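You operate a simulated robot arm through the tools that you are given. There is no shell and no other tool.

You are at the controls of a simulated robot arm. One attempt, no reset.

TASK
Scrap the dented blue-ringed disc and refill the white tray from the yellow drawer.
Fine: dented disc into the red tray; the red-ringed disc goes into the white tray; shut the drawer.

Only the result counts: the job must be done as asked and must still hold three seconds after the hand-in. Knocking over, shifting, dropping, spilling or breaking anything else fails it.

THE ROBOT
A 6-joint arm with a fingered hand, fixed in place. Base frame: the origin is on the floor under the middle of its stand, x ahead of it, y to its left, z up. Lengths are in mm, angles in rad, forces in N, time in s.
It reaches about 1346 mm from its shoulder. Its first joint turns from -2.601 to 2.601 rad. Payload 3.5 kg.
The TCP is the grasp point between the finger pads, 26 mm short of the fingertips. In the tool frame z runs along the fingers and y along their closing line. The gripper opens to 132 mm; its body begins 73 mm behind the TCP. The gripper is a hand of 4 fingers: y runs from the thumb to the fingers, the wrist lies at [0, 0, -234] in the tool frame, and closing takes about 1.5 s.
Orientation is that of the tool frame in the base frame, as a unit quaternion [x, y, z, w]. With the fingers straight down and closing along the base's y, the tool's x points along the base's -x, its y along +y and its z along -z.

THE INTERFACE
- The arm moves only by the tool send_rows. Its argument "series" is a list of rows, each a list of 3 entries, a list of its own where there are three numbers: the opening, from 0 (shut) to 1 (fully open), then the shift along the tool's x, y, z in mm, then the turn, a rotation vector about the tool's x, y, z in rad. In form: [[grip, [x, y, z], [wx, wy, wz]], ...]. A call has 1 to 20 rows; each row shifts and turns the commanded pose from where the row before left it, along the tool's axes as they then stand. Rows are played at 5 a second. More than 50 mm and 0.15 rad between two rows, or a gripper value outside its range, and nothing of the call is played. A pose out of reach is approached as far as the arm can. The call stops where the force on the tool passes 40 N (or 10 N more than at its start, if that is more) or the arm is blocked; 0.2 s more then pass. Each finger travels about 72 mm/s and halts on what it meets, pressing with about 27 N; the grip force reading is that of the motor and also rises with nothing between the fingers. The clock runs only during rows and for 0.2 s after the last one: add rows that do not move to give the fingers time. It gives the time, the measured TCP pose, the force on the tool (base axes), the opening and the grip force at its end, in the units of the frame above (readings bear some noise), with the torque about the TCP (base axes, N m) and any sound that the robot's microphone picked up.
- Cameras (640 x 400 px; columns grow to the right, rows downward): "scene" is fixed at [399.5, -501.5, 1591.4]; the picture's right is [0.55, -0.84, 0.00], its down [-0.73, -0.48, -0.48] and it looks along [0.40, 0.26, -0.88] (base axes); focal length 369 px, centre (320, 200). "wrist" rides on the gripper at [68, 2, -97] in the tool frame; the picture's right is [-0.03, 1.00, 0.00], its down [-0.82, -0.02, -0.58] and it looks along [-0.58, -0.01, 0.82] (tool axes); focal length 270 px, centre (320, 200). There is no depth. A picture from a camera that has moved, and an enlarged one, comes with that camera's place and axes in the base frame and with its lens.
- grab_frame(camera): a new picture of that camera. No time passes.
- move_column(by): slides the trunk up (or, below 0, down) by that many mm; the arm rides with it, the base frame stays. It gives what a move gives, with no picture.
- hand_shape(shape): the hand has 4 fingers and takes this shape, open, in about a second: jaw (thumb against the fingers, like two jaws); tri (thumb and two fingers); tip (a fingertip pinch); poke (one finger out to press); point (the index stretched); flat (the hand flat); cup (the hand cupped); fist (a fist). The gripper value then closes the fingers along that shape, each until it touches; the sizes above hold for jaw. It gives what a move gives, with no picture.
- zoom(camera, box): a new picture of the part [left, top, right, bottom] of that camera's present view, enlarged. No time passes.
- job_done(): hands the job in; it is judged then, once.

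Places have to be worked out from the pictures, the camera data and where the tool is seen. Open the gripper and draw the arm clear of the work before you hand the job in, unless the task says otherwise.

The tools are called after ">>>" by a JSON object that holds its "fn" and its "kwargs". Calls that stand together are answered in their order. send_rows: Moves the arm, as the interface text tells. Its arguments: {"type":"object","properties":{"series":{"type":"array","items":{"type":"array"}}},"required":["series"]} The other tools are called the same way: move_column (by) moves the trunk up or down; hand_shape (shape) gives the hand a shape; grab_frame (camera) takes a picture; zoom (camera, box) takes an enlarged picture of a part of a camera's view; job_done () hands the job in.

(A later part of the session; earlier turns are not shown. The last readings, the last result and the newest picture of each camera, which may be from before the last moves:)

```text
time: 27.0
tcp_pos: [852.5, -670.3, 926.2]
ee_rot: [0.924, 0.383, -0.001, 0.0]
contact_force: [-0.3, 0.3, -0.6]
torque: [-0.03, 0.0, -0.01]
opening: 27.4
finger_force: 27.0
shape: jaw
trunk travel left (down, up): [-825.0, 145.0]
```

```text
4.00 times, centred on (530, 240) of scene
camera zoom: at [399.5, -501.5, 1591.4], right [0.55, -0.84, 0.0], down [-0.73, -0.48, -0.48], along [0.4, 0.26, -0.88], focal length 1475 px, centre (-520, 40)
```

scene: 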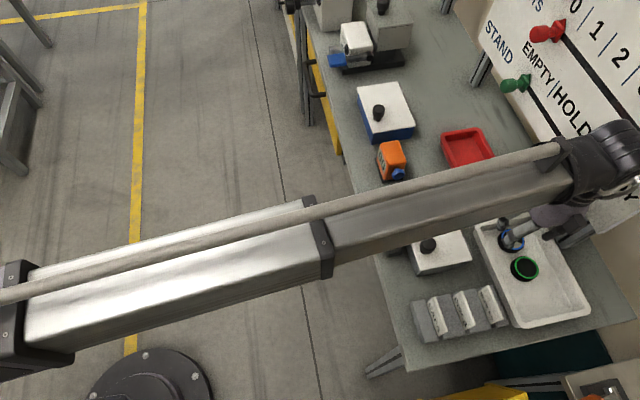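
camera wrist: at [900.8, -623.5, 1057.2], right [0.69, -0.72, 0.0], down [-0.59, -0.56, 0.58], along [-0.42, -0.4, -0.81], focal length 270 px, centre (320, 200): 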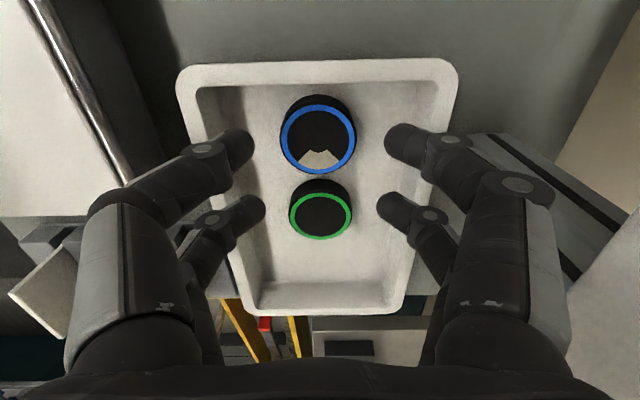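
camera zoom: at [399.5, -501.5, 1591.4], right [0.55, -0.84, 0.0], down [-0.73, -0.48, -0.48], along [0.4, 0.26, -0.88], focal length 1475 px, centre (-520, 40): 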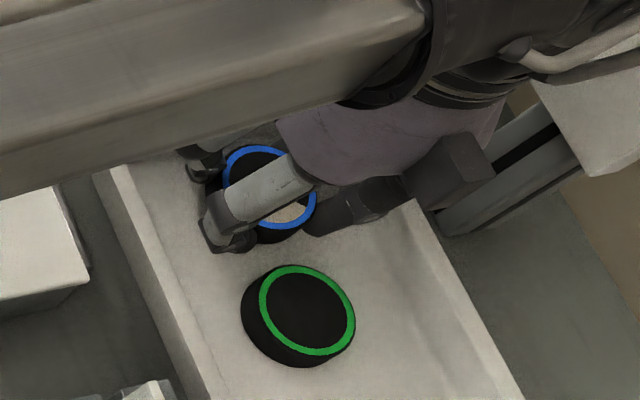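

The dented disc is lifted cleanly. I raise to z≈1000, carry it along the bench to above the red tray (s≈340, n≈1070), and then turn the hand so the fingers open along the tray's long side.

>>> {"fn": "move_column", "kwargs": {"by": 75}}

>>> {"fn": "send_rows", "kwargs": {"series": [[0.12, [20, -1, 0], [0, 0, 0]], [0.12, [36, -1, 0], [0, 0, 0]], [0.12, [36, -1, 0], [0, 0, 0]], [0.12, [36, -1, 0], [0, 0, 0]], [0.12, [36, -1, 0], [0, 0, 0]], [0.12, [30, -1, 0], [0, 0, 0]], [0.12, [17, 0, 0], [0, 0, 0]], [0.12, [0, 0, 0], [0, 0, 0]]]}}

>>> {"fn": "grab_frame", "kwargs": {"camera": "wrist"}}

>>> {"fn": "grab_frame", "kwargs": {"camera": "scene"}}

```text
time: 28.1
tcp_pos: [850.2, -670.3, 1002.0]
ee_rot: [0.924, 0.383, -0.002, 0.001]
contact_force: [0.0, 0.2, -0.1]
torque: [0.01, -0.03, 0.0]
opening: 27.3
finger_force: 27.1
shape: jaw
trunk travel left (down, up): [-900.0, 70.0]
```

```text
time: 29.9
tcp_pos: [996.2, -516.1, 1001.1]
ee_rot: [0.924, 0.383, -0.002, 0.001]
contact_force: [1.5, 0.2, -0.1]
torque: [0.02, 0.02, 0.01]
opening: 27.2
finger_force: 27.2
shape: jaw
trunk travel left (down, up): [-900.0, 70.0]
```

```text
taken
camera wrist: at [1045.5, -469.2, 1097.5], right [0.69, -0.72, 0.0], down [-0.59, -0.56, 0.58], along [-0.42, -0.4, -0.81], focal length 270 px, centre (320, 200)
```

wrist: 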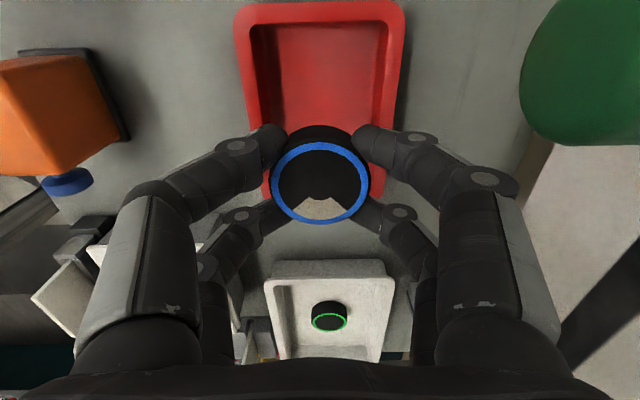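

```text
taken
```

scene: 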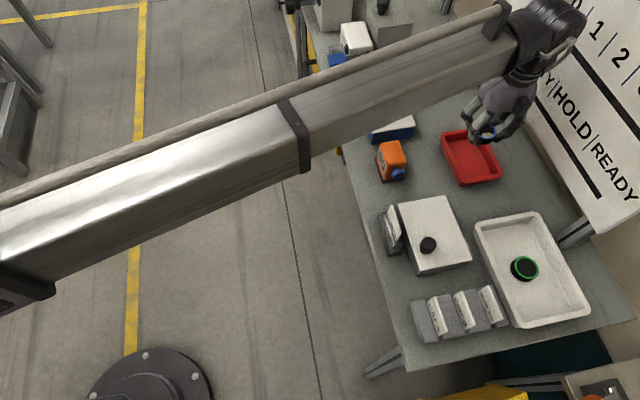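

The green knob on the board is close on the +n side, so I won't rotate here. I back off 75 mm toward the bench front first, then rotate, then return.

>>> {"fn": "send_rows", "kwargs": {"series": [[0.12, [-5, -37, 0], [0, 0, 0]], [0.12, [-5, -38, 0], [0, 0, 0]], [0.12, [0, 0, 0], [0, 0, -0.1428]], [0.12, [0, 0, 0], [0, 0, -0.1428]], [0.12, [0, 0, 0], [0, 0, -0.1428]], [0.12, [0, 0, 0], [0, 0, -0.1428]], [0.12, [0, 0, 0], [0, 0, -0.1428]], [0.12, [0, 0, 0], [0, 0, -0.1428]], [0.12, [0, 0, 0], [0, 0, -0.1428]], [0.12, [0, 0, 0], [0, 0, -0.1428]], [0.12, [0, 0, 0], [0, 0, -0.1428]], [0.12, [0, 0, 0], [0, 0, -0.1428]], [0.12, [0, 0, 0], [0, 0, -0.1428]], [0.12, [0, 0, 0], [0, 0, 0]]]}}

>>> {"fn": "grab_frame", "kwargs": {"camera": "wrist"}}

>>> {"fn": "grab_frame", "kwargs": {"camera": "scene"}}

```text
time: 32.9
tcp_pos: [936.7, -471.1, 1001.3]
ee_rot: [0.382, 0.924, -0.002, -0.001]
contact_force: [0.2, 0.8, -1.4]
torque: [0.02, 0.0, -0.01]
opening: 27.1
finger_force: 26.9
shape: jaw
trunk travel left (down, up): [-900.0, 70.0]
```

```text
taken
camera wrist: at [888.8, -422.1, 1097.7], right [0.72, 0.69, 0.0], down [0.57, -0.59, 0.58], along [0.4, -0.42, -0.82], focal length 270 px, centre (320, 200)
```

wrist: 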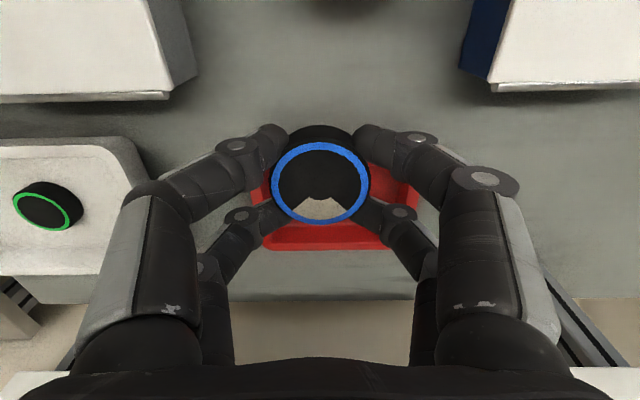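

```text
taken
```

scene: 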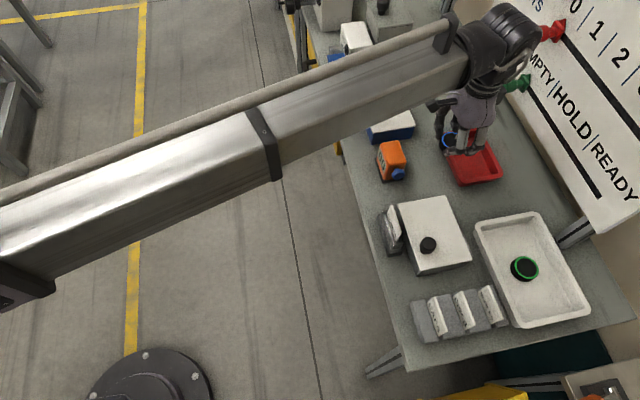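

Both board knobs stick out near s≈400, n≥1112, at wrist height when lowered. To keep the wrist well back, I tilt the hand 0.24 rad (rotating about the wrist) so the fingers reach forward into the red tray.

>>> {"fn": "send_rows", "kwargs": {"series": [[0.12, [-14, 0, -0.4], [0, -0.06, 0]], [0.12, [-14, 0, -0.4], [0, -0.06, 0]], [0.12, [-14, 0, -0.4], [0, -0.06, 0]], [0.12, [-14, 0, -0.4], [0, -0.06, 0]], [0.12, [0, 6, 0], [0, 0, 0]], [0.12, [0, 6, 0], [0, 0, 0]], [0.12, [0, 0, 0], [0, 0, 0]]]}}

>>> {"fn": "grab_frame", "kwargs": {"camera": "wrist"}}

>>> {"fn": "grab_frame", "kwargs": {"camera": "scene"}}

```text
time: 34.5
tcp_pos: [984.7, -501.5, 1008.6]
ee_rot: [0.379, 0.918, -0.047, 0.11]
contact_force: [-0.8, 0.2, 0.5]
torque: [0.0, -0.03, -0.02]
opening: 27.2
finger_force: 26.8
shape: jaw
trunk travel left (down, up): [-900.0, 70.0]
```

```text
taken
camera wrist: at [921.6, -437.6, 1085.3], right [0.72, 0.69, 0.0], down [0.45, -0.48, 0.76], along [0.52, -0.55, -0.66], focal length 270 px, centre (320, 200)
```

wrist: 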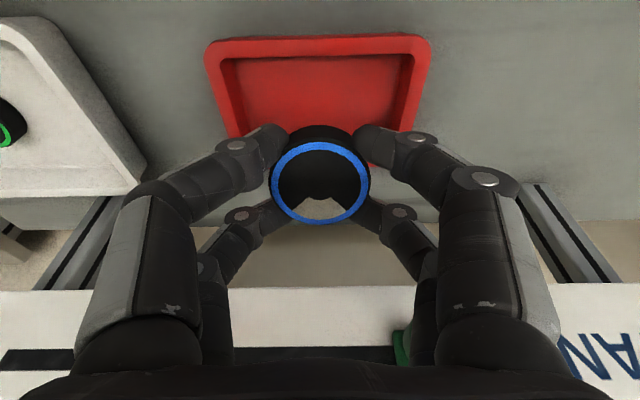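

```text
taken
```

scene: 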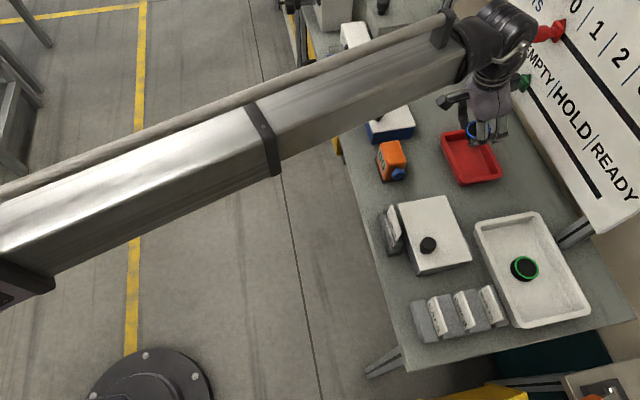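

The tilt worked and the wrist stays back. I move 13 mm further in and lower the trunk 60 mm, then look again.

>>> {"fn": "send_rows", "kwargs": {"series": [[0.12, [-12.6, 0, 3.1], [0, 0, 0]], [0.12, [0, 0, 0], [0, 0, 0]]]}}

>>> {"fn": "move_column", "kwargs": {"by": -60}}

>>> {"fn": "grab_frame", "kwargs": {"camera": "wrist"}}

>>> {"fn": "zoom", "kwargs": {"camera": "scene", "box": [400, 60, 560, 200]}}

```text
time: 35.1
tcp_pos: [993.4, -511.4, 1008.3]
ee_rot: [0.379, 0.917, -0.048, 0.111]
contact_force: [-0.2, 0.0, -0.4]
torque: [-0.02, 0.02, 0.04]
opening: 27.0
finger_force: 27.5
shape: jaw
trunk travel left (down, up): [-900.0, 70.0]
```

```text
time: 36.1
tcp_pos: [992.8, -510.8, 949.7]
ee_rot: [0.379, 0.917, -0.048, 0.112]
contact_force: [-0.1, 0.1, -0.4]
torque: [0.0, -0.01, 0.02]
opening: 26.9
finger_force: 26.6
shape: jaw
trunk travel left (down, up): [-840.0, 130.0]
```

```text
taken
camera wrist: at [930.6, -446.6, 1025.5], right [0.72, 0.69, 0.0], down [0.45, -0.48, 0.76], along [0.52, -0.55, -0.66], focal length 270 px, centre (320, 200)
```

wrist: 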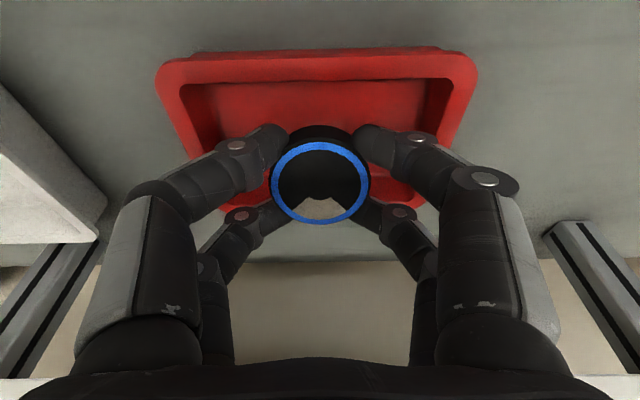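

```text
2.86 times, centred on (480, 130) of scene
camera zoom: at [399.5, -501.5, 1591.4], right [0.55, -0.84, 0.0], down [-0.73, -0.48, -0.48], along [0.4, 0.26, -0.88], focal length 1054 px, centre (-137, 400)
```

zoom: 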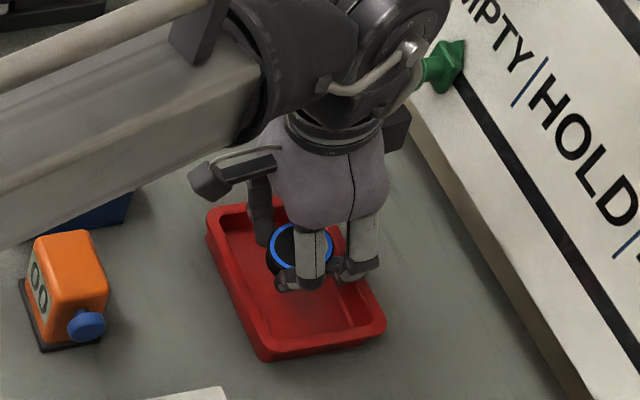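

The disc is over the middle of the red tray with clear margins to the knobs. I lower a further 22 mm and check the force.

>>> {"fn": "move_column", "kwargs": {"by": -22}}

>>> {"fn": "grab_frame", "kwargs": {"camera": "wrist"}}

>>> {"fn": "zoom", "kwargs": {"camera": "scene", "box": [400, 60, 560, 200]}}

```text
time: 36.8
tcp_pos: [993.1, -510.1, 927.1]
ee_rot: [0.379, 0.918, -0.047, 0.11]
contact_force: [-0.9, -0.4, -0.5]
torque: [0.05, -0.01, 0.03]
opening: 27.2
finger_force: 26.6
shape: jaw
trunk travel left (down, up): [-818.0, 152.0]
```

```text
taken
camera wrist: at [930.6, -446.6, 1003.4], right [0.72, 0.69, 0.0], down [0.45, -0.48, 0.76], along [0.52, -0.55, -0.66], focal length 270 px, centre (320, 200)
```

wrist: 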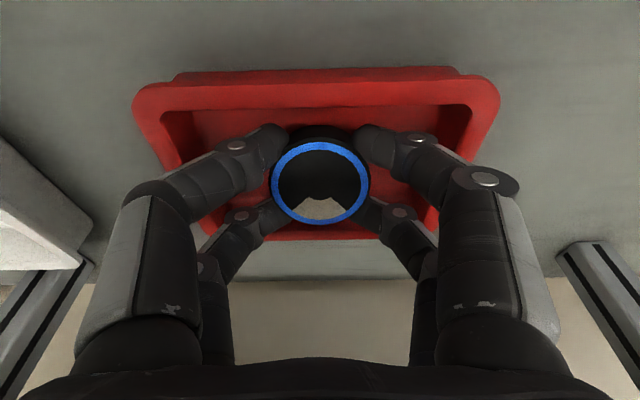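

```text
2.86 times, centred on (480, 130) of scene
camera zoom: at [399.5, -501.5, 1591.4], right [0.55, -0.84, 0.0], down [-0.73, -0.48, -0.48], along [0.4, 0.26, -0.88], focal length 1054 px, centre (-137, 400)
```

zoom: 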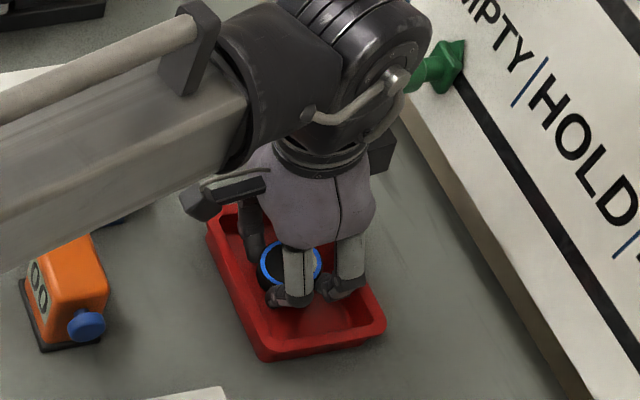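

Still no contact. I lower 6 mm more and then open the fingers gently to let the disc down into the red tray.

>>> {"fn": "move_column", "kwargs": {"by": -6}}

>>> {"fn": "send_rows", "kwargs": {"series": [[0.22, [0, 0, 0], [0, 0, 0]], [0.26, [0, 0, 0], [0, 0, 0]], [0.3, [0, 0, 0], [0, 0, 0]], [0.34, [0, 0, 0], [0, 0, 0]], [0.36, [0, 0, 0], [0, 0, 0]], [0.36, [0, 0, 0], [0, 0, 0]]]}}

>>> {"fn": "grab_frame", "kwargs": {"camera": "wrist"}}

>>> {"fn": "zoom", "kwargs": {"camera": "scene", "box": [400, 60, 560, 200]}}

```text
time: 37.4
tcp_pos: [992.5, -512.3, 920.6]
ee_rot: [0.379, 0.917, -0.048, 0.11]
contact_force: [0.2, 0.5, -0.7]
torque: [0.0, 0.04, 0.0]
opening: 27.1
finger_force: 26.3
shape: jaw
trunk travel left (down, up): [-812.0, 158.0]
```

```text
time: 38.8
tcp_pos: [993.7, -509.7, 920.8]
ee_rot: [0.379, 0.917, -0.048, 0.11]
contact_force: [0.2, -0.9, -0.2]
torque: [0.0, 0.02, 0.01]
opening: 47.1
finger_force: 0.1
shape: jaw
trunk travel left (down, up): [-812.0, 158.0]
```

```text
taken
camera wrist: at [930.7, -446.6, 997.4], right [0.72, 0.69, 0.0], down [0.45, -0.48, 0.76], along [0.52, -0.55, -0.66], focal length 270 px, centre (320, 200)
```

wrist: 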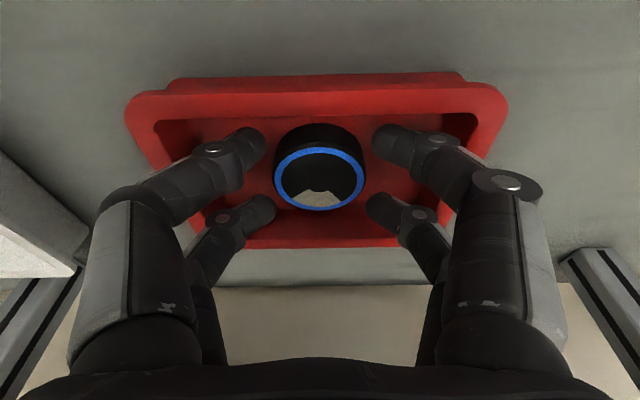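

```text
2.86 times, centred on (480, 130) of scene
camera zoom: at [399.5, -501.5, 1591.4], right [0.55, -0.84, 0.0], down [-0.73, -0.48, -0.48], along [0.4, 0.26, -0.88], focal length 1054 px, centre (-137, 400)
```

zoom: 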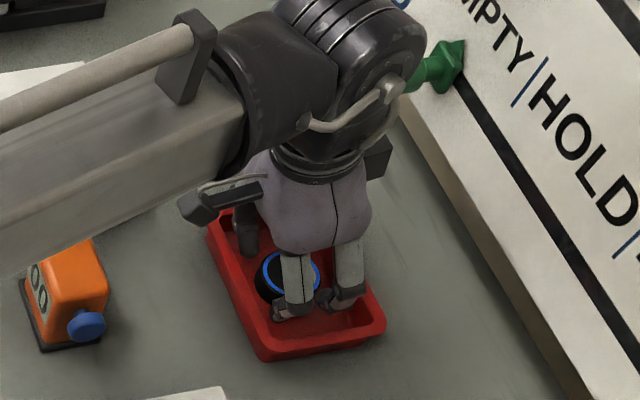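

The disc lies in the red tray and the fingers are clear. I raise straight up.

>>> {"fn": "move_column", "kwargs": {"by": 110}}

>>> {"fn": "grab_frame", "kwargs": {"camera": "wrist"}}

>>> {"fn": "zoom", "kwargs": {"camera": "scene", "box": [400, 60, 560, 200]}}

```text
time: 40.2
tcp_pos: [992.1, -510.5, 1031.1]
ee_rot: [0.38, 0.917, -0.047, 0.11]
contact_force: [0.1, -0.1, -0.1]
torque: [-0.03, -0.01, -0.03]
opening: 47.0
finger_force: 0.1
shape: jaw
trunk travel left (down, up): [-922.0, 48.0]
```

```text
taken
camera wrist: at [930.8, -446.6, 1107.3], right [0.72, 0.69, 0.0], down [0.45, -0.48, 0.76], along [0.52, -0.55, -0.66], focal length 270 px, centre (320, 200)
```

wrist: 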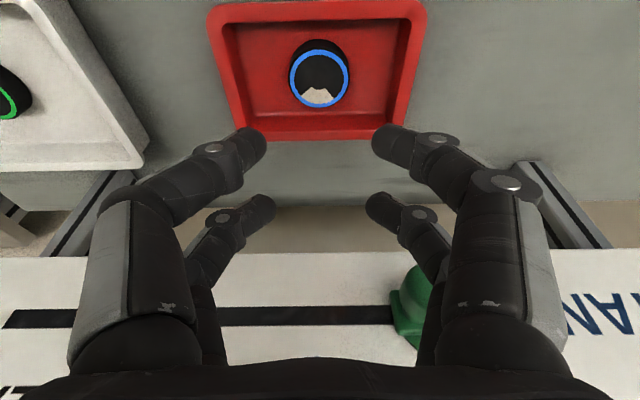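

```text
2.86 times, centred on (480, 130) of scene
camera zoom: at [399.5, -501.5, 1591.4], right [0.55, -0.84, 0.0], down [-0.73, -0.48, -0.48], along [0.4, 0.26, -0.88], focal length 1054 px, centre (-137, 400)
```

zoom: 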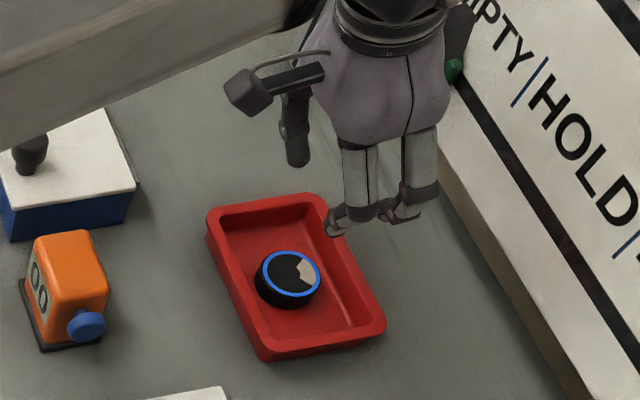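

The dented disc sits flat in the middle of the red tray. Next the drawer: I raise the trunk fully, retreat from the bench, and straighten the hand.

>>> {"fn": "move_column", "kwargs": {"by": 48}}

>>> {"fn": "send_rows", "kwargs": {"series": [[0.36, [43, 0, -10.6], [0, 0, 0]], [0.36, [43, 0, -10.6], [0, 0, 0]], [0.36, [43, 0, -10.6], [0, 0, 0]], [0.36, [43, 0, -10.6], [0, 0, 0]], [0.36, [43, 0, -10.6], [0, 0, 0]], [0.36, [43, 0, -10.6], [0, 0, 0]], [0.36, [43, 0, -10.6], [0, 0, 0]], [0.36, [14, 0, -0.4], [0, 0.06, 0]], [0.36, [14, 0, -0.4], [0, 0.06, 0]], [0.36, [14, 0, -0.4], [0, 0.06, 0]], [0.36, [14, 0, -0.4], [0, 0.06, 0]], [0.36, [0, 0, 0], [0, 0, 0]]]}}

>>> {"fn": "grab_frame", "kwargs": {"camera": "scene"}}

```text
time: 41.1
tcp_pos: [991.7, -510.6, 1077.5]
ee_rot: [0.38, 0.917, -0.048, 0.11]
contact_force: [-0.1, 0.7, -0.7]
torque: [-0.01, -0.02, 0.03]
opening: 47.3
finger_force: 0.1
shape: jaw
trunk travel left (down, up): [-970.0, 0.0]
```

```text
time: 43.7
tcp_pos: [735.1, -250.6, 1072.7]
ee_rot: [0.381, 0.924, -0.002, -0.002]
contact_force: [0.1, 0.0, -0.8]
torque: [-0.02, 0.04, -0.04]
opening: 47.2
finger_force: 0.0
shape: jaw
trunk travel left (down, up): [-970.0, 0.0]
```

```text
taken
```

scene: 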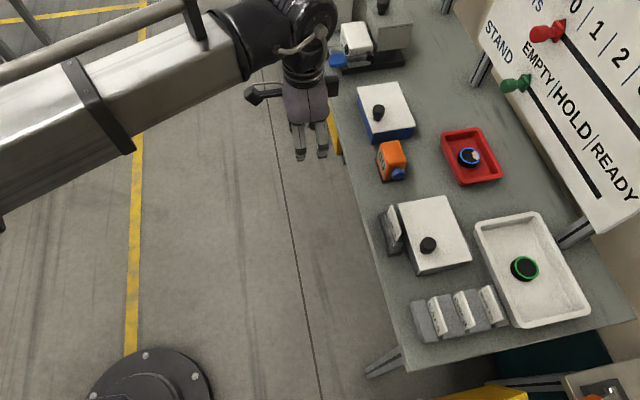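

All fine on the bench. I move along to stand in front of the drawer (s≈770, n≈500) and look at it.

>>> {"fn": "send_rows", "kwargs": {"series": [[0.36, [19.7, 42.8, 0], [0, 0, 0]], [0.36, [19.7, 42.8, 0], [0, 0, 0]], [0.36, [19.7, 42.8, 0], [0, 0, 0]], [0.36, [19.7, 42.8, 0], [0, 0, 0]], [0.36, [19.7, 42.8, 0], [0, 0, 0]], [0.36, [19.7, 42.8, 0], [0, 0, 0]], [0.36, [19.7, 42.8, 0], [0, 0, 0]], [0.36, [19.7, 42.8, 0], [0, 0, 0]], [0.36, [19.7, 42.8, 0], [0, 0, 0]], [0.36, [19.7, 42.8, 0], [0, 0, 0]], [0.36, [0, 0, 0], [0, 0, 0]]]}}

>>> {"fn": "grab_frame", "kwargs": {"camera": "wrist"}}

>>> {"fn": "grab_frame", "kwargs": {"camera": "scene"}}

```text
time: 46.1
tcp_pos: [897.9, 191.0, 1070.2]
ee_rot: [0.383, 0.924, -0.002, 0.0]
contact_force: [-0.2, 0.3, -0.2]
torque: [0.02, 0.04, 0.06]
opening: 47.3
finger_force: 0.2
shape: jaw
trunk travel left (down, up): [-970.0, 0.0]
```

```text
taken
camera wrist: at [850.6, 240.1, 1167.8], right [0.72, 0.69, 0.0], down [0.56, -0.59, 0.58], along [0.4, -0.42, -0.82], focal length 270 px, centre (320, 200)
```

wrist: 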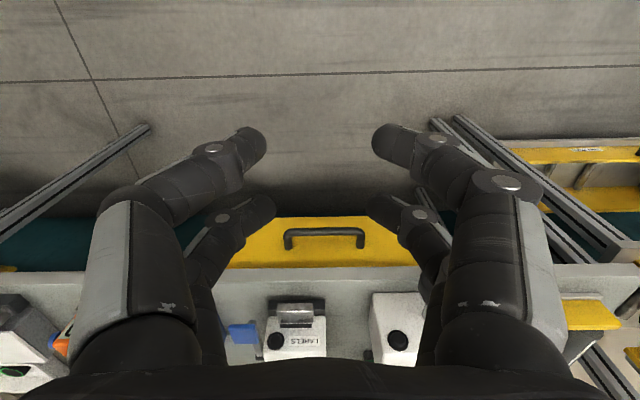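

```text
taken
```

scene: 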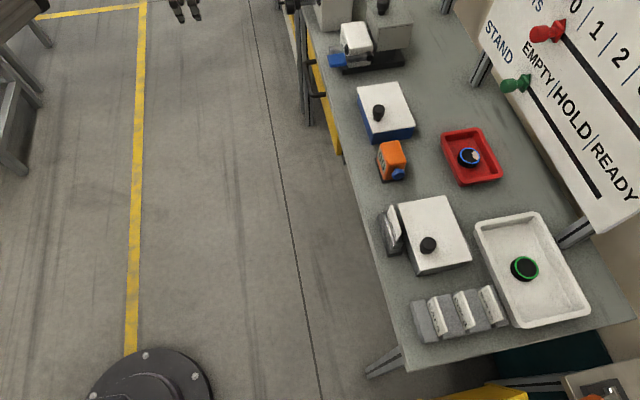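

The handle is right ahead. I zoom in for exact measurements of the handle and drawer front.

>>> {"fn": "zoom", "kwargs": {"camera": "wrist", "box": [220, 190, 430, 310]}}

>>> {"fn": "zoom", "kwargs": {"camera": "scene", "box": [270, 30, 370, 170]}}

```text
3.05 times, centred on (325, 250) of wrist
camera zoom: at [850.6, 240.1, 1167.8], right [0.72, 0.69, 0.0], down [0.56, -0.59, 0.58], along [0.4, -0.42, -0.82], focal length 824 px, centre (305, 48)
```

zoom: 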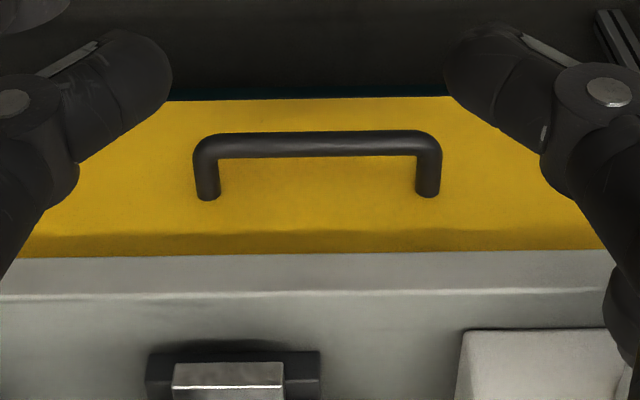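

```text
2.86 times, centred on (320, 100) of scene
camera zoom: at [399.5, -501.5, 1591.4], right [0.55, -0.84, 0.0], down [-0.73, -0.48, -0.48], along [0.4, 0.26, -0.88], focal length 1054 px, centre (320, 486)
```

zoom: 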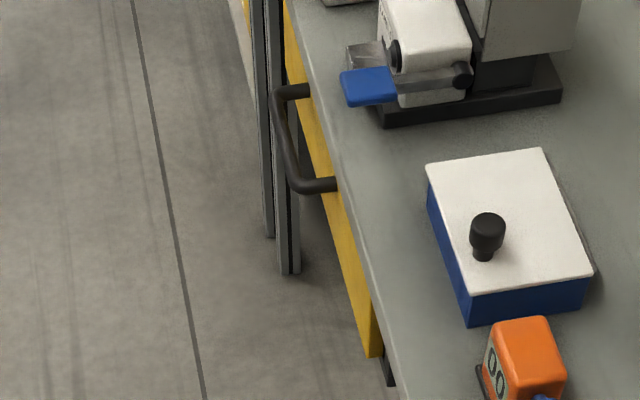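

Handle bar: s≈706–845, n≈778, z≈780, about 47 mm in front of the drawer face (n≈824); the bench slab edge is at n≈798, z 854–880. I'll approach with the hand horizontal and fingers above/below the bar. First turn the hand -90° about its axis.

>>> {"fn": "send_rows", "kwargs": {"series": [[0.4, [0, 0, 0], [0, 0, -0.1428]], [0.4, [0, 0, 0], [0, 0, -0.1428]], [0.4, [0, 0, 0], [0, 0, -0.1428]], [0.4, [0, 0, 0], [0, 0, -0.1428]], [0.4, [0, 0, 0], [0, 0, -0.1428]], [0.4, [0, 0, 0], [0, 0, -0.1428]], [0.4, [0, 0, 0], [0, 0, -0.1428]], [0.4, [0, 0, 0], [0, 0, -0.1428]], [0.4, [0, 0, 0], [0, 0, -0.1428]], [0.4, [0, 0, 0], [0, 0, -0.1428]], [0.4, [0, 0, 0], [0, 0, -0.1428]], [0.4, [0, 0, 0], [0, 0, 0]]]}}

>>> {"fn": "send_rows", "kwargs": {"series": [[0.4, [0, -33.3, -2.4], [0.1428, 0, 0]], [0.4, [0, -33.3, -2.4], [0.1428, 0, 0]], [0.4, [0, -33.3, -2.4], [0.1428, 0, 0]], [0.4, [0, -33.3, -2.4], [0.1428, 0, 0]], [0.4, [0, 0, 0], [0, 0, 0]]]}}

```text
time: 48.7
tcp_pos: [897.9, 189.0, 1071.9]
ee_rot: [-0.383, 0.924, 0.0, -0.001]
contact_force: [-0.7, 0.0, 0.9]
torque: [0.0, 0.0, -0.01]
opening: 52.2
finger_force: 0.0
shape: jaw
trunk travel left (down, up): [-970.0, 0.0]
```

```text
time: 49.9
tcp_pos: [988.0, 100.4, 1108.2]
ee_rot: [-0.367, 0.886, -0.261, 0.107]
contact_force: [0.6, -0.4, 1.1]
torque: [-0.02, 0.0, 0.03]
opening: 52.2
finger_force: 0.0
shape: jaw
trunk travel left (down, up): [-970.0, 0.0]
```

Working as planned. I continue the remaining tilt to bring the hand horizontal, pointing at the bench.

>>> {"fn": "send_rows", "kwargs": {"series": [[0.4, [0, -33.3, -2.4], [0.1428, 0, 0]], [0.4, [0, -33.3, -2.4], [0.1428, 0, 0]], [0.4, [0, -33.3, -2.4], [0.1428, 0, 0]], [0.4, [0, -33.3, -2.4], [0.1428, 0, 0]], [0.4, [0, -33.3, -2.4], [0.1428, 0, 0]], [0.4, [0, -33.3, -2.4], [0.1428, 0, 0]], [0.4, [0, -33.3, -2.4], [0.1428, 0, 0]], [0.4, [0, 0, 0], [0, 0, 0]]]}}

>>> {"fn": "grab_frame", "kwargs": {"camera": "wrist"}}

>>> {"fn": "grab_frame", "kwargs": {"camera": "scene"}}

```text
time: 51.7
tcp_pos: [1064.2, 24.3, 1305.6]
ee_rot: [0.271, -0.652, 0.654, -0.27]
contact_force: [0.0, -0.6, 0.5]
torque: [-0.01, -0.01, -0.02]
opening: 52.6
finger_force: 0.1
shape: jaw
trunk travel left (down, up): [-970.0, 0.0]
```

```text
taken
camera wrist: at [947.0, 43.8, 1303.2], right [0.02, 0.01, -1.0], down [0.17, 0.99, 0.02], along [0.99, -0.17, 0.01], focal length 270 px, centre (320, 200)
```

wrist: 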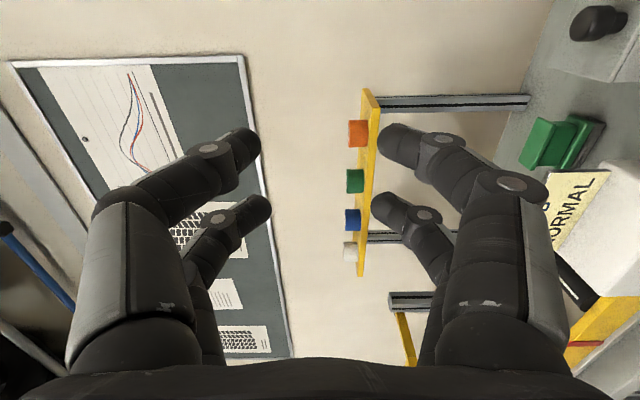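

```text
taken
```

scene: 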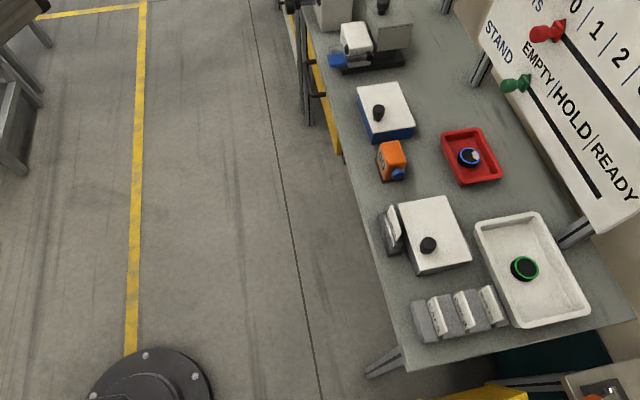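

The hand is horizontal, pointing squarely at the bench (tool x = −s, y = down, z = +n). I back off 50 mm and lower the trunk most of the way to the handle height.

>>> {"fn": "send_rows", "kwargs": {"series": [[0.45, [0, 0, -25], [0, 0, 0]], [0.45, [0, 0, -25], [0, 0, 0]], [0.45, [0, 0, 0], [0, 0, 0]]]}}

>>> {"fn": "move_column", "kwargs": {"by": -450}}

>>> {"fn": "grab_frame", "kwargs": {"camera": "wrist"}}

>>> {"fn": "grab_frame", "kwargs": {"camera": "scene"}}

```text
time: 52.5
tcp_pos: [1028.8, 60.2, 1304.7]
ee_rot: [0.271, -0.652, 0.654, -0.269]
contact_force: [0.6, -0.2, -0.4]
torque: [0.0, 0.01, 0.01]
opening: 59.2
finger_force: 0.1
shape: jaw
trunk travel left (down, up): [-970.0, 0.0]
```

```text
refused: -450 is not a number from -400 to 400
```

```text
taken
camera wrist: at [911.0, 79.6, 1302.9], right [0.02, 0.02, -1.0], down [0.17, 0.99, 0.02], along [0.99, -0.17, 0.01], focal length 270 px, centre (320, 200)
```

wrist: 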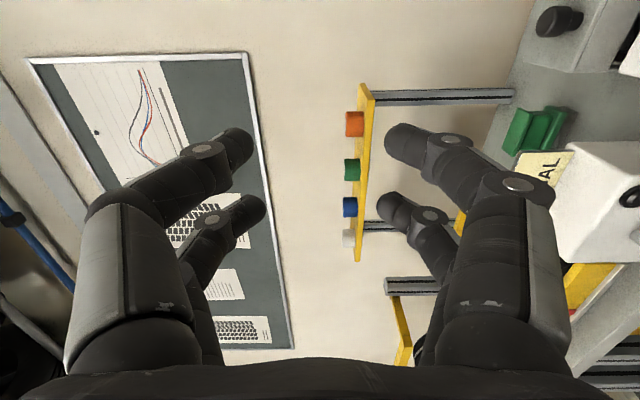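

```text
taken
```

scene: 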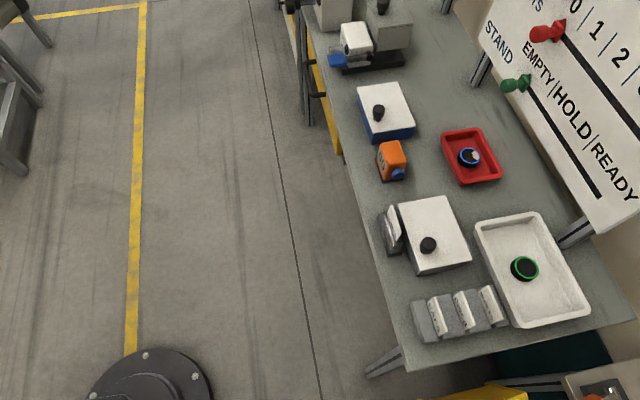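

The column takes at most 400 mm per call; I lower 400 now.

>>> {"fn": "move_column", "kwargs": {"by": -400}}

>>> {"fn": "grab_frame", "kwargs": {"camera": "wrist"}}

>>> {"fn": "grab_frame", "kwargs": {"camera": "scene"}}

```text
time: 56.3
tcp_pos: [1029.0, 59.0, 904.4]
ee_rot: [0.272, -0.652, 0.653, -0.271]
contact_force: [0.2, 0.5, -0.8]
torque: [0.0, 0.0, 0.02]
opening: 58.9
finger_force: 0.1
shape: jaw
trunk travel left (down, up): [-570.0, 400.0]
```

```text
taken
camera wrist: at [911.0, 79.5, 903.0], right [0.02, 0.02, -1.0], down [0.17, 0.99, 0.02], along [0.99, -0.17, 0.01], focal length 270 px, centre (320, 200)
```

wrist: 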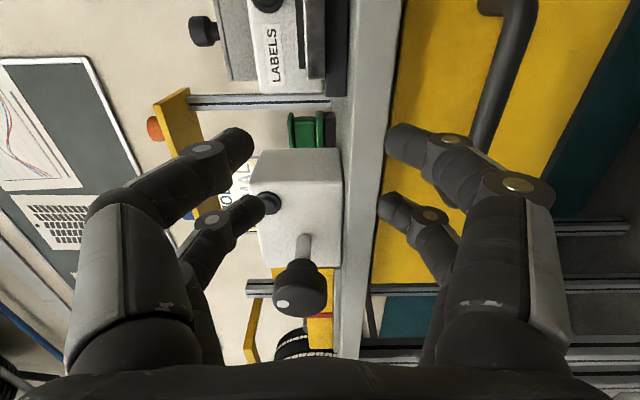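

```text
taken
```

scene: 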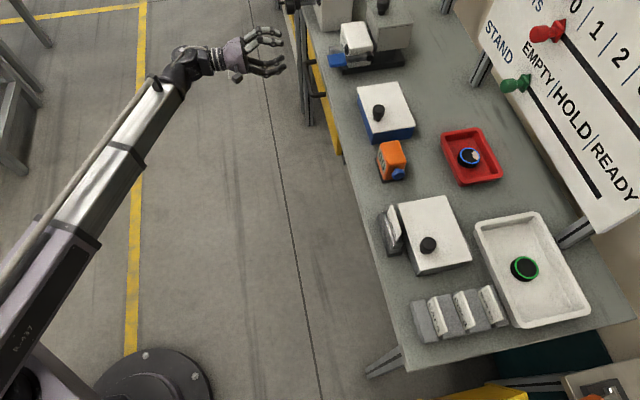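

The handle bar measures z≈782 from here too. I lower 122 mm to bring the fingers level with it.

>>> {"fn": "move_column", "kwargs": {"by": -122}}

>>> {"fn": "grab_frame", "kwargs": {"camera": "wrist"}}

>>> {"fn": "zoom", "kwargs": {"camera": "scene", "box": [220, 10, 380, 150]}}

```text
time: 57.8
tcp_pos: [1028.3, 60.9, 783.1]
ee_rot: [0.272, -0.652, 0.654, -0.269]
contact_force: [0.3, -0.2, 0.8]
torque: [0.01, -0.04, -0.01]
opening: 58.9
finger_force: 0.0
shape: jaw
trunk travel left (down, up): [-448.0, 522.0]
```

```text
taken
camera wrist: at [911.0, 79.5, 781.0], right [0.02, 0.02, -1.0], down [0.17, 0.99, 0.02], along [0.99, -0.17, 0.01], focal length 270 px, centre (320, 200)
```

wrist: 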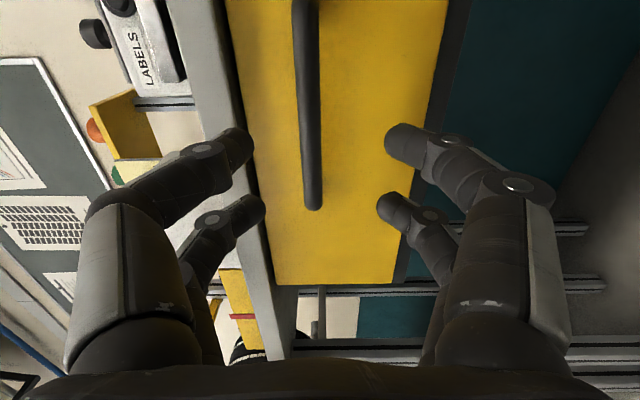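

```text
2.86 times, centred on (300, 80) of scene
camera zoom: at [399.5, -501.5, 1591.4], right [0.55, -0.84, 0.0], down [-0.73, -0.48, -0.48], along [0.4, 0.26, -0.88], focal length 1054 px, centre (377, 543)
```

zoom: 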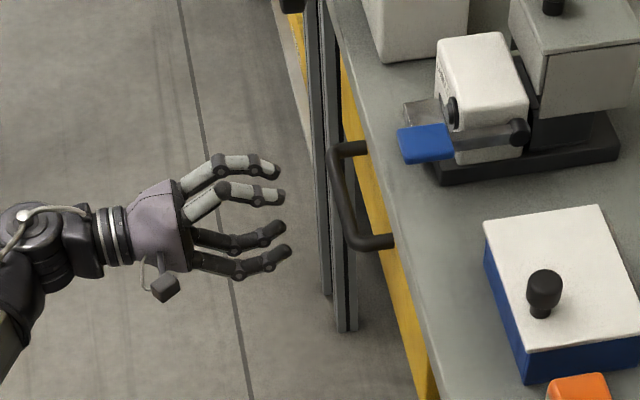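

The bar appears about 6 mm above the TCP level (z≈788). I raise 5 mm and advance 60 mm toward the bar with fingers ~59 mm apart, then check.

>>> {"fn": "move_column", "kwargs": {"by": 5}}

>>> {"fn": "send_rows", "kwargs": {"series": [[0.45, [-4, 0, 15], [0, 0, 0]], [0.45, [0, 0, 15], [0, 0, 0]], [0.45, [0, 0, 15], [0, 0, 0]], [0.45, [0, 0, 15], [0, 0, 0]], [0.45, [0, 0, 0], [0, 0, 0]]]}}

>>> {"fn": "grab_frame", "kwargs": {"camera": "wrist"}}

>>> {"fn": "zoom", "kwargs": {"camera": "scene", "box": [220, 10, 380, 150]}}

```text
time: 58.4
tcp_pos: [1028.9, 60.5, 787.8]
ee_rot: [0.271, -0.652, 0.654, -0.27]
contact_force: [-0.1, 0.0, 0.2]
torque: [0.03, 0.01, -0.01]
opening: 58.6
finger_force: 0.1
shape: jaw
trunk travel left (down, up): [-453.0, 517.0]
```

```text
time: 59.6
tcp_pos: [1074.3, 20.1, 788.1]
ee_rot: [0.271, -0.653, 0.654, -0.269]
contact_force: [0.0, -0.1, -0.7]
torque: [0.01, 0.0, -0.01]
opening: 59.1
finger_force: 0.0
shape: jaw
trunk travel left (down, up): [-453.0, 517.0]
```

```text
taken
camera wrist: at [956.0, 39.6, 785.9], right [0.02, 0.02, -1.0], down [0.17, 0.99, 0.02], along [0.99, -0.17, 0.01], focal length 270 px, centre (320, 200)
```

wrist: 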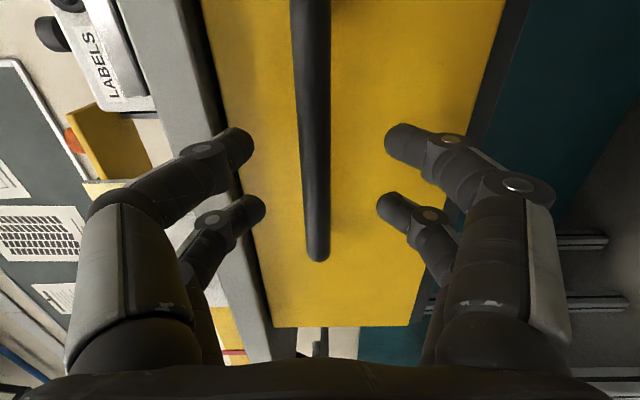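

```text
2.86 times, centred on (300, 80) of scene
camera zoom: at [399.5, -501.5, 1591.4], right [0.55, -0.84, 0.0], down [-0.73, -0.48, -0.48], along [0.4, 0.26, -0.88], focal length 1054 px, centre (377, 543)
```

zoom: 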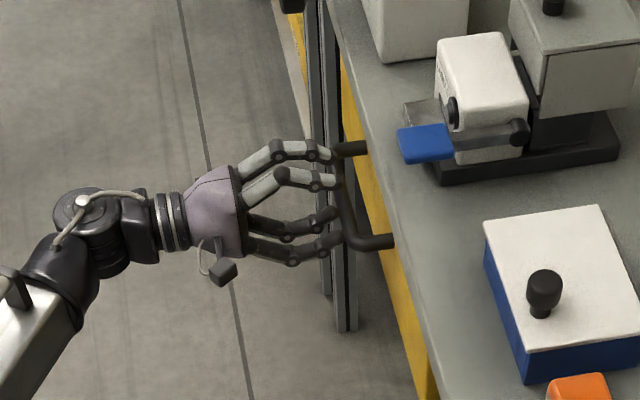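

The bar lies midway between upper and lower fingers. I advance another 30 mm so the bar is at the TCP, inside the fingers.

>>> {"fn": "send_rows", "kwargs": {"series": [[0.45, [0, 0, 8], [0, 0, 0]], [0.45, [0, 0, 8], [0, 0, 0]], [0.45, [0, 0, 7], [0, 0, 0]], [0.45, [0, 0, 7], [0, 0, 0]], [0.45, [0, 0, 0], [0, 0, 0]]]}}

>>> {"fn": "grab_frame", "kwargs": {"camera": "wrist"}}

>>> {"fn": "zoom", "kwargs": {"camera": "scene", "box": [260, 30, 360, 130]}}

```text
time: 60.8
tcp_pos: [1094.3, -1.2, 788.5]
ee_rot: [0.272, -0.653, 0.653, -0.269]
contact_force: [0.6, -0.3, -0.4]
torque: [-0.01, -0.01, -0.01]
opening: 59.0
finger_force: 0.0
shape: jaw
trunk travel left (down, up): [-453.0, 517.0]
```

```text
taken
camera wrist: at [977.4, 18.3, 785.9], right [0.02, 0.02, -1.0], down [0.17, 0.99, 0.02], along [0.99, -0.17, 0.01], focal length 270 px, centre (320, 200)
```

wrist: 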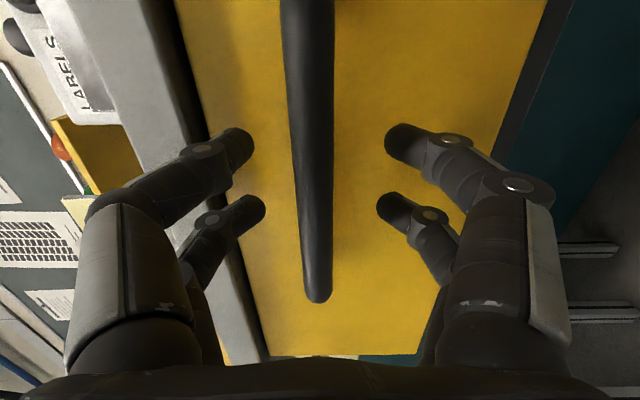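

```text
4.00 times, centred on (310, 80) of scene
camera zoom: at [399.5, -501.5, 1591.4], right [0.55, -0.84, 0.0], down [-0.73, -0.48, -0.48], along [0.4, 0.26, -0.88], focal length 1475 px, centre (360, 680)
```

zoom: 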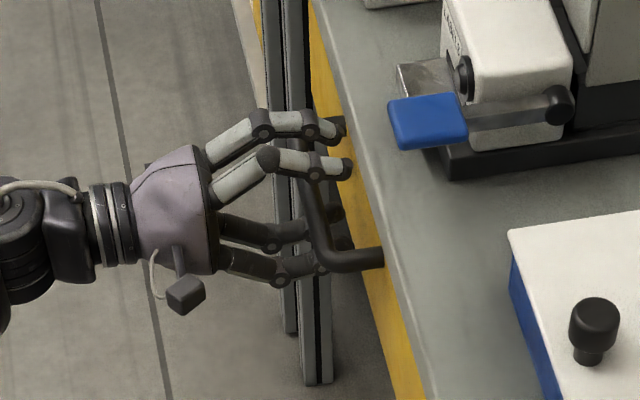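

The fingers surround the bar (bar at the TCP). I close them on it.

>>> {"fn": "send_rows", "kwargs": {"series": [[0.35, [0, 0, 0], [0, 0, 0]], [0.25, [0, 0, 0], [0, 0, 0]], [0.15, [0, 0, 0], [0, 0, 0]], [0.08, [0, 0, 0], [0, 0, 0]], [0.04, [0, 0, 0], [0, 0, 0]], [0.04, [0, 0, 0], [0, 0, 0]], [0.04, [0, 0, 0], [0, 0, 0]]]}}

>>> {"fn": "grab_frame", "kwargs": {"camera": "wrist"}}

>>> {"fn": "zoom", "kwargs": {"camera": "scene", "box": [260, 30, 360, 130]}}

```text
time: 62.4
tcp_pos: [1094.7, -1.7, 788.0]
ee_rot: [-0.271, 0.653, -0.653, 0.27]
contact_force: [-0.3, 0.1, 0.0]
torque: [0.0, -0.01, 0.03]
opening: 5.5
finger_force: 0.1
shape: jaw
trunk travel left (down, up): [-453.0, 517.0]
```

```text
taken
camera wrist: at [977.3, 18.5, 785.9], right [0.02, 0.02, -1.0], down [0.17, 0.99, 0.02], along [0.99, -0.17, 0.01], focal length 270 px, centre (320, 200)
```

wrist: 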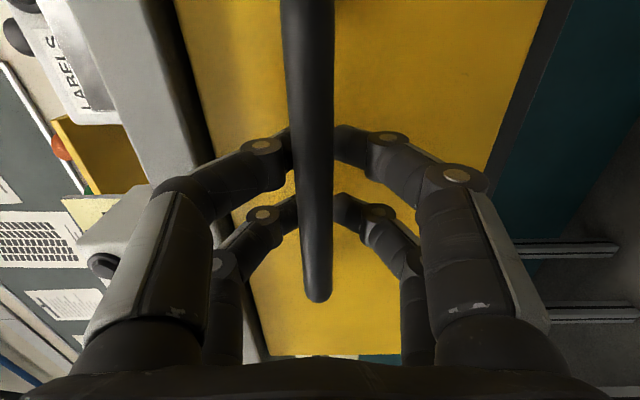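

```text
4.00 times, centred on (310, 80) of scene
camera zoom: at [399.5, -501.5, 1591.4], right [0.55, -0.84, 0.0], down [-0.73, -0.48, -0.48], along [0.4, 0.26, -0.88], focal length 1475 px, centre (360, 680)
```

zoom: 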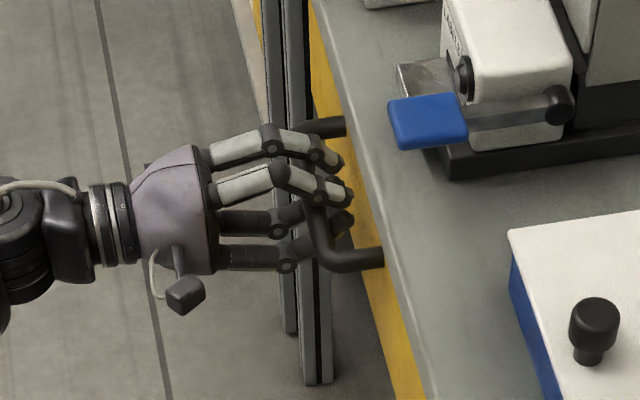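

The tips have closed behind the bar, so the bar is caged. I pull back gently (−n) and watch the force and drawer.

>>> {"fn": "send_rows", "kwargs": {"series": [[0.0, [0, 0, -8], [0, 0, 0]], [0.0, [0, 0, -8], [0, 0, 0]], [0.0, [0, 0, -8], [0, 0, 0]], [0.0, [0, 0, -8], [0, 0, 0]], [0.0, [0, 0, -8], [0, 0, 0]], [0.0, [0, 0, -8], [0, 0, 0]]]}}

>>> {"fn": "grab_frame", "kwargs": {"camera": "wrist"}}

>>> {"fn": "zoom", "kwargs": {"camera": "scene", "box": [260, 30, 360, 130]}}

```text
time: 63.8
tcp_pos: [1059.6, 34.0, 787.5]
ee_rot: [-0.271, 0.653, -0.653, 0.271]
contact_force: [0.3, -0.7, 2.7]
torque: [-0.05, 0.01, 0.03]
opening: 0.1
finger_force: 27.5
shape: jaw
trunk travel left (down, up): [-453.0, 517.0]
```

```text
taken
camera wrist: at [943.3, 52.8, 786.1], right [0.02, 0.02, -1.0], down [0.17, 0.99, 0.02], along [0.99, -0.17, 0.01], focal length 270 px, centre (320, 200)
```

wrist: 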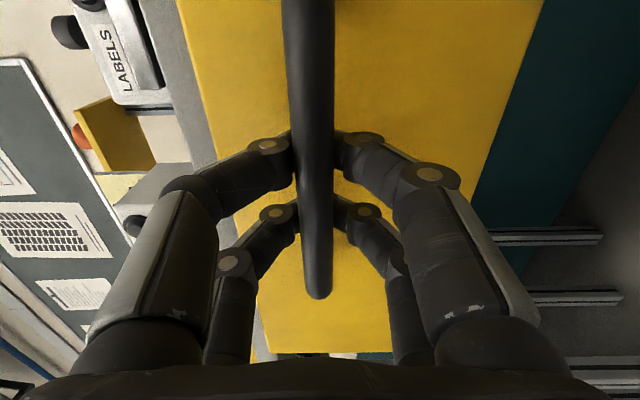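

```text
4.00 times, centred on (310, 80) of scene
camera zoom: at [399.5, -501.5, 1591.4], right [0.55, -0.84, 0.0], down [-0.73, -0.48, -0.48], along [0.4, 0.26, -0.88], focal length 1475 px, centre (360, 680)
```

zoom: 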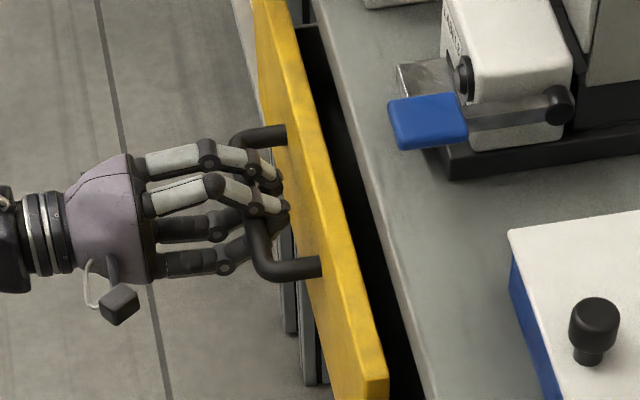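

The drawer opens easily (48 mm so far). I keep pulling another ~150 mm.

>>> {"fn": "send_rows", "kwargs": {"series": [[0.0, [0, 0, -12], [0, 0, 0]], [0.0, [0, 0, -12], [0, 0, 0]], [0.0, [0, 0, -12], [0, 0, 0]], [0.0, [0, 0, -12], [0, 0, 0]], [0.0, [0, 0, -12], [0, 0, 0]], [0.0, [0, 0, -12], [0, 0, 0]], [0.0, [0, 0, -12], [0, 0, 0]], [0.0, [0, 0, -12], [0, 0, 0]], [0.0, [0, 0, -12], [0, 0, 0]], [0.0, [0, 0, -12], [0, 0, 0]], [0.0, [0, 0, -12], [0, 0, 0]], [0.0, [0, 0, -12], [0, 0, 0]]]}}

>>> {"fn": "grab_frame", "kwargs": {"camera": "scene"}}

>>> {"fn": "zoom", "kwargs": {"camera": "scene", "box": [200, 0, 380, 140]}}

```text
time: 66.4
tcp_pos: [957.6, 135.4, 788.2]
ee_rot: [0.272, -0.653, 0.654, -0.27]
contact_force: [0.1, 0.9, 0.9]
torque: [-0.02, 0.01, -0.04]
opening: 0.0
finger_force: 26.9
shape: jaw
trunk travel left (down, up): [-453.0, 517.0]
```

```text
taken
```

scene: 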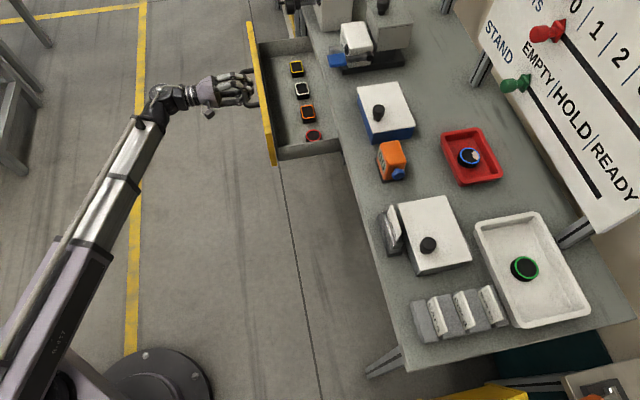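

```text
2.86 times, centred on (290, 70) of scene
camera zoom: at [399.5, -501.5, 1591.4], right [0.55, -0.84, 0.0], down [-0.73, -0.48, -0.48], along [0.4, 0.26, -0.88], focal length 1054 px, centre (406, 571)
```

zoom: 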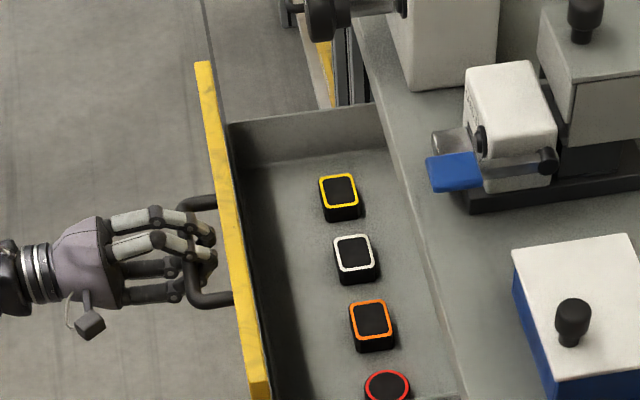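

The drawer holds square yellow, white and orange parts and the round red-ringed disc at the near end. To give the hand room in front of the bench slab, I pull the drawer another ~60 mm.

>>> {"fn": "send_rows", "kwargs": {"series": [[0.0, [0, 0, -10], [0, 0, 0]], [0.0, [0, 0, -10], [0, 0, 0]], [0.0, [0, 0, -10], [0, 0, 0]], [0.0, [0, 0, -10], [0, 0, 0]], [0.0, [0, 0, -10], [0, 0, 0]], [0.0, [0, 0, -10], [0, 0, 0]], [0.0, [0, 0, 0], [0, 0, 0]]]}}

>>> {"fn": "grab_frame", "kwargs": {"camera": "scene"}}

>>> {"fn": "zoom", "kwargs": {"camera": "scene", "box": [200, 20, 380, 170]}}

```text
time: 68.0
tcp_pos: [916.0, 177.6, 788.4]
ee_rot: [0.272, -0.652, 0.654, -0.269]
contact_force: [-0.3, -0.9, 0.9]
torque: [0.0, 0.01, 0.03]
opening: 0.3
finger_force: 27.2
shape: jaw
trunk travel left (down, up): [-453.0, 517.0]
```

```text
taken
```

scene: 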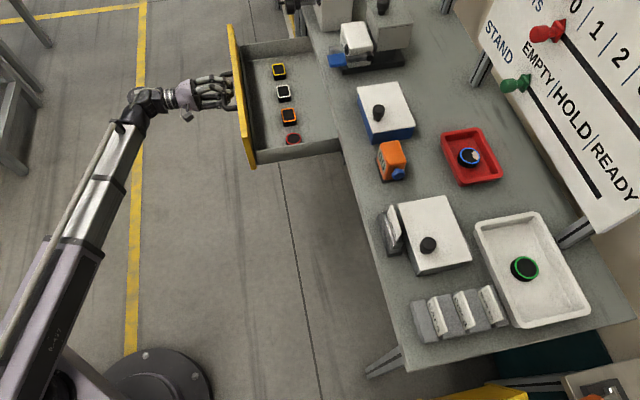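

```text
2.67 times, centred on (290, 95) of scene
camera zoom: at [399.5, -501.5, 1591.4], right [0.55, -0.84, 0.0], down [-0.73, -0.48, -0.48], along [0.4, 0.26, -0.88], focal length 984 px, centre (400, 480)
```

zoom: 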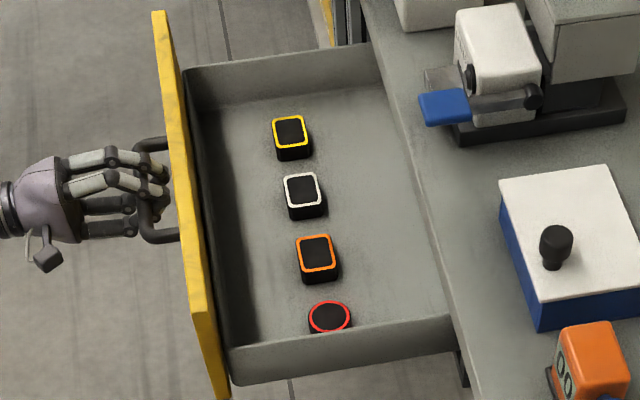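

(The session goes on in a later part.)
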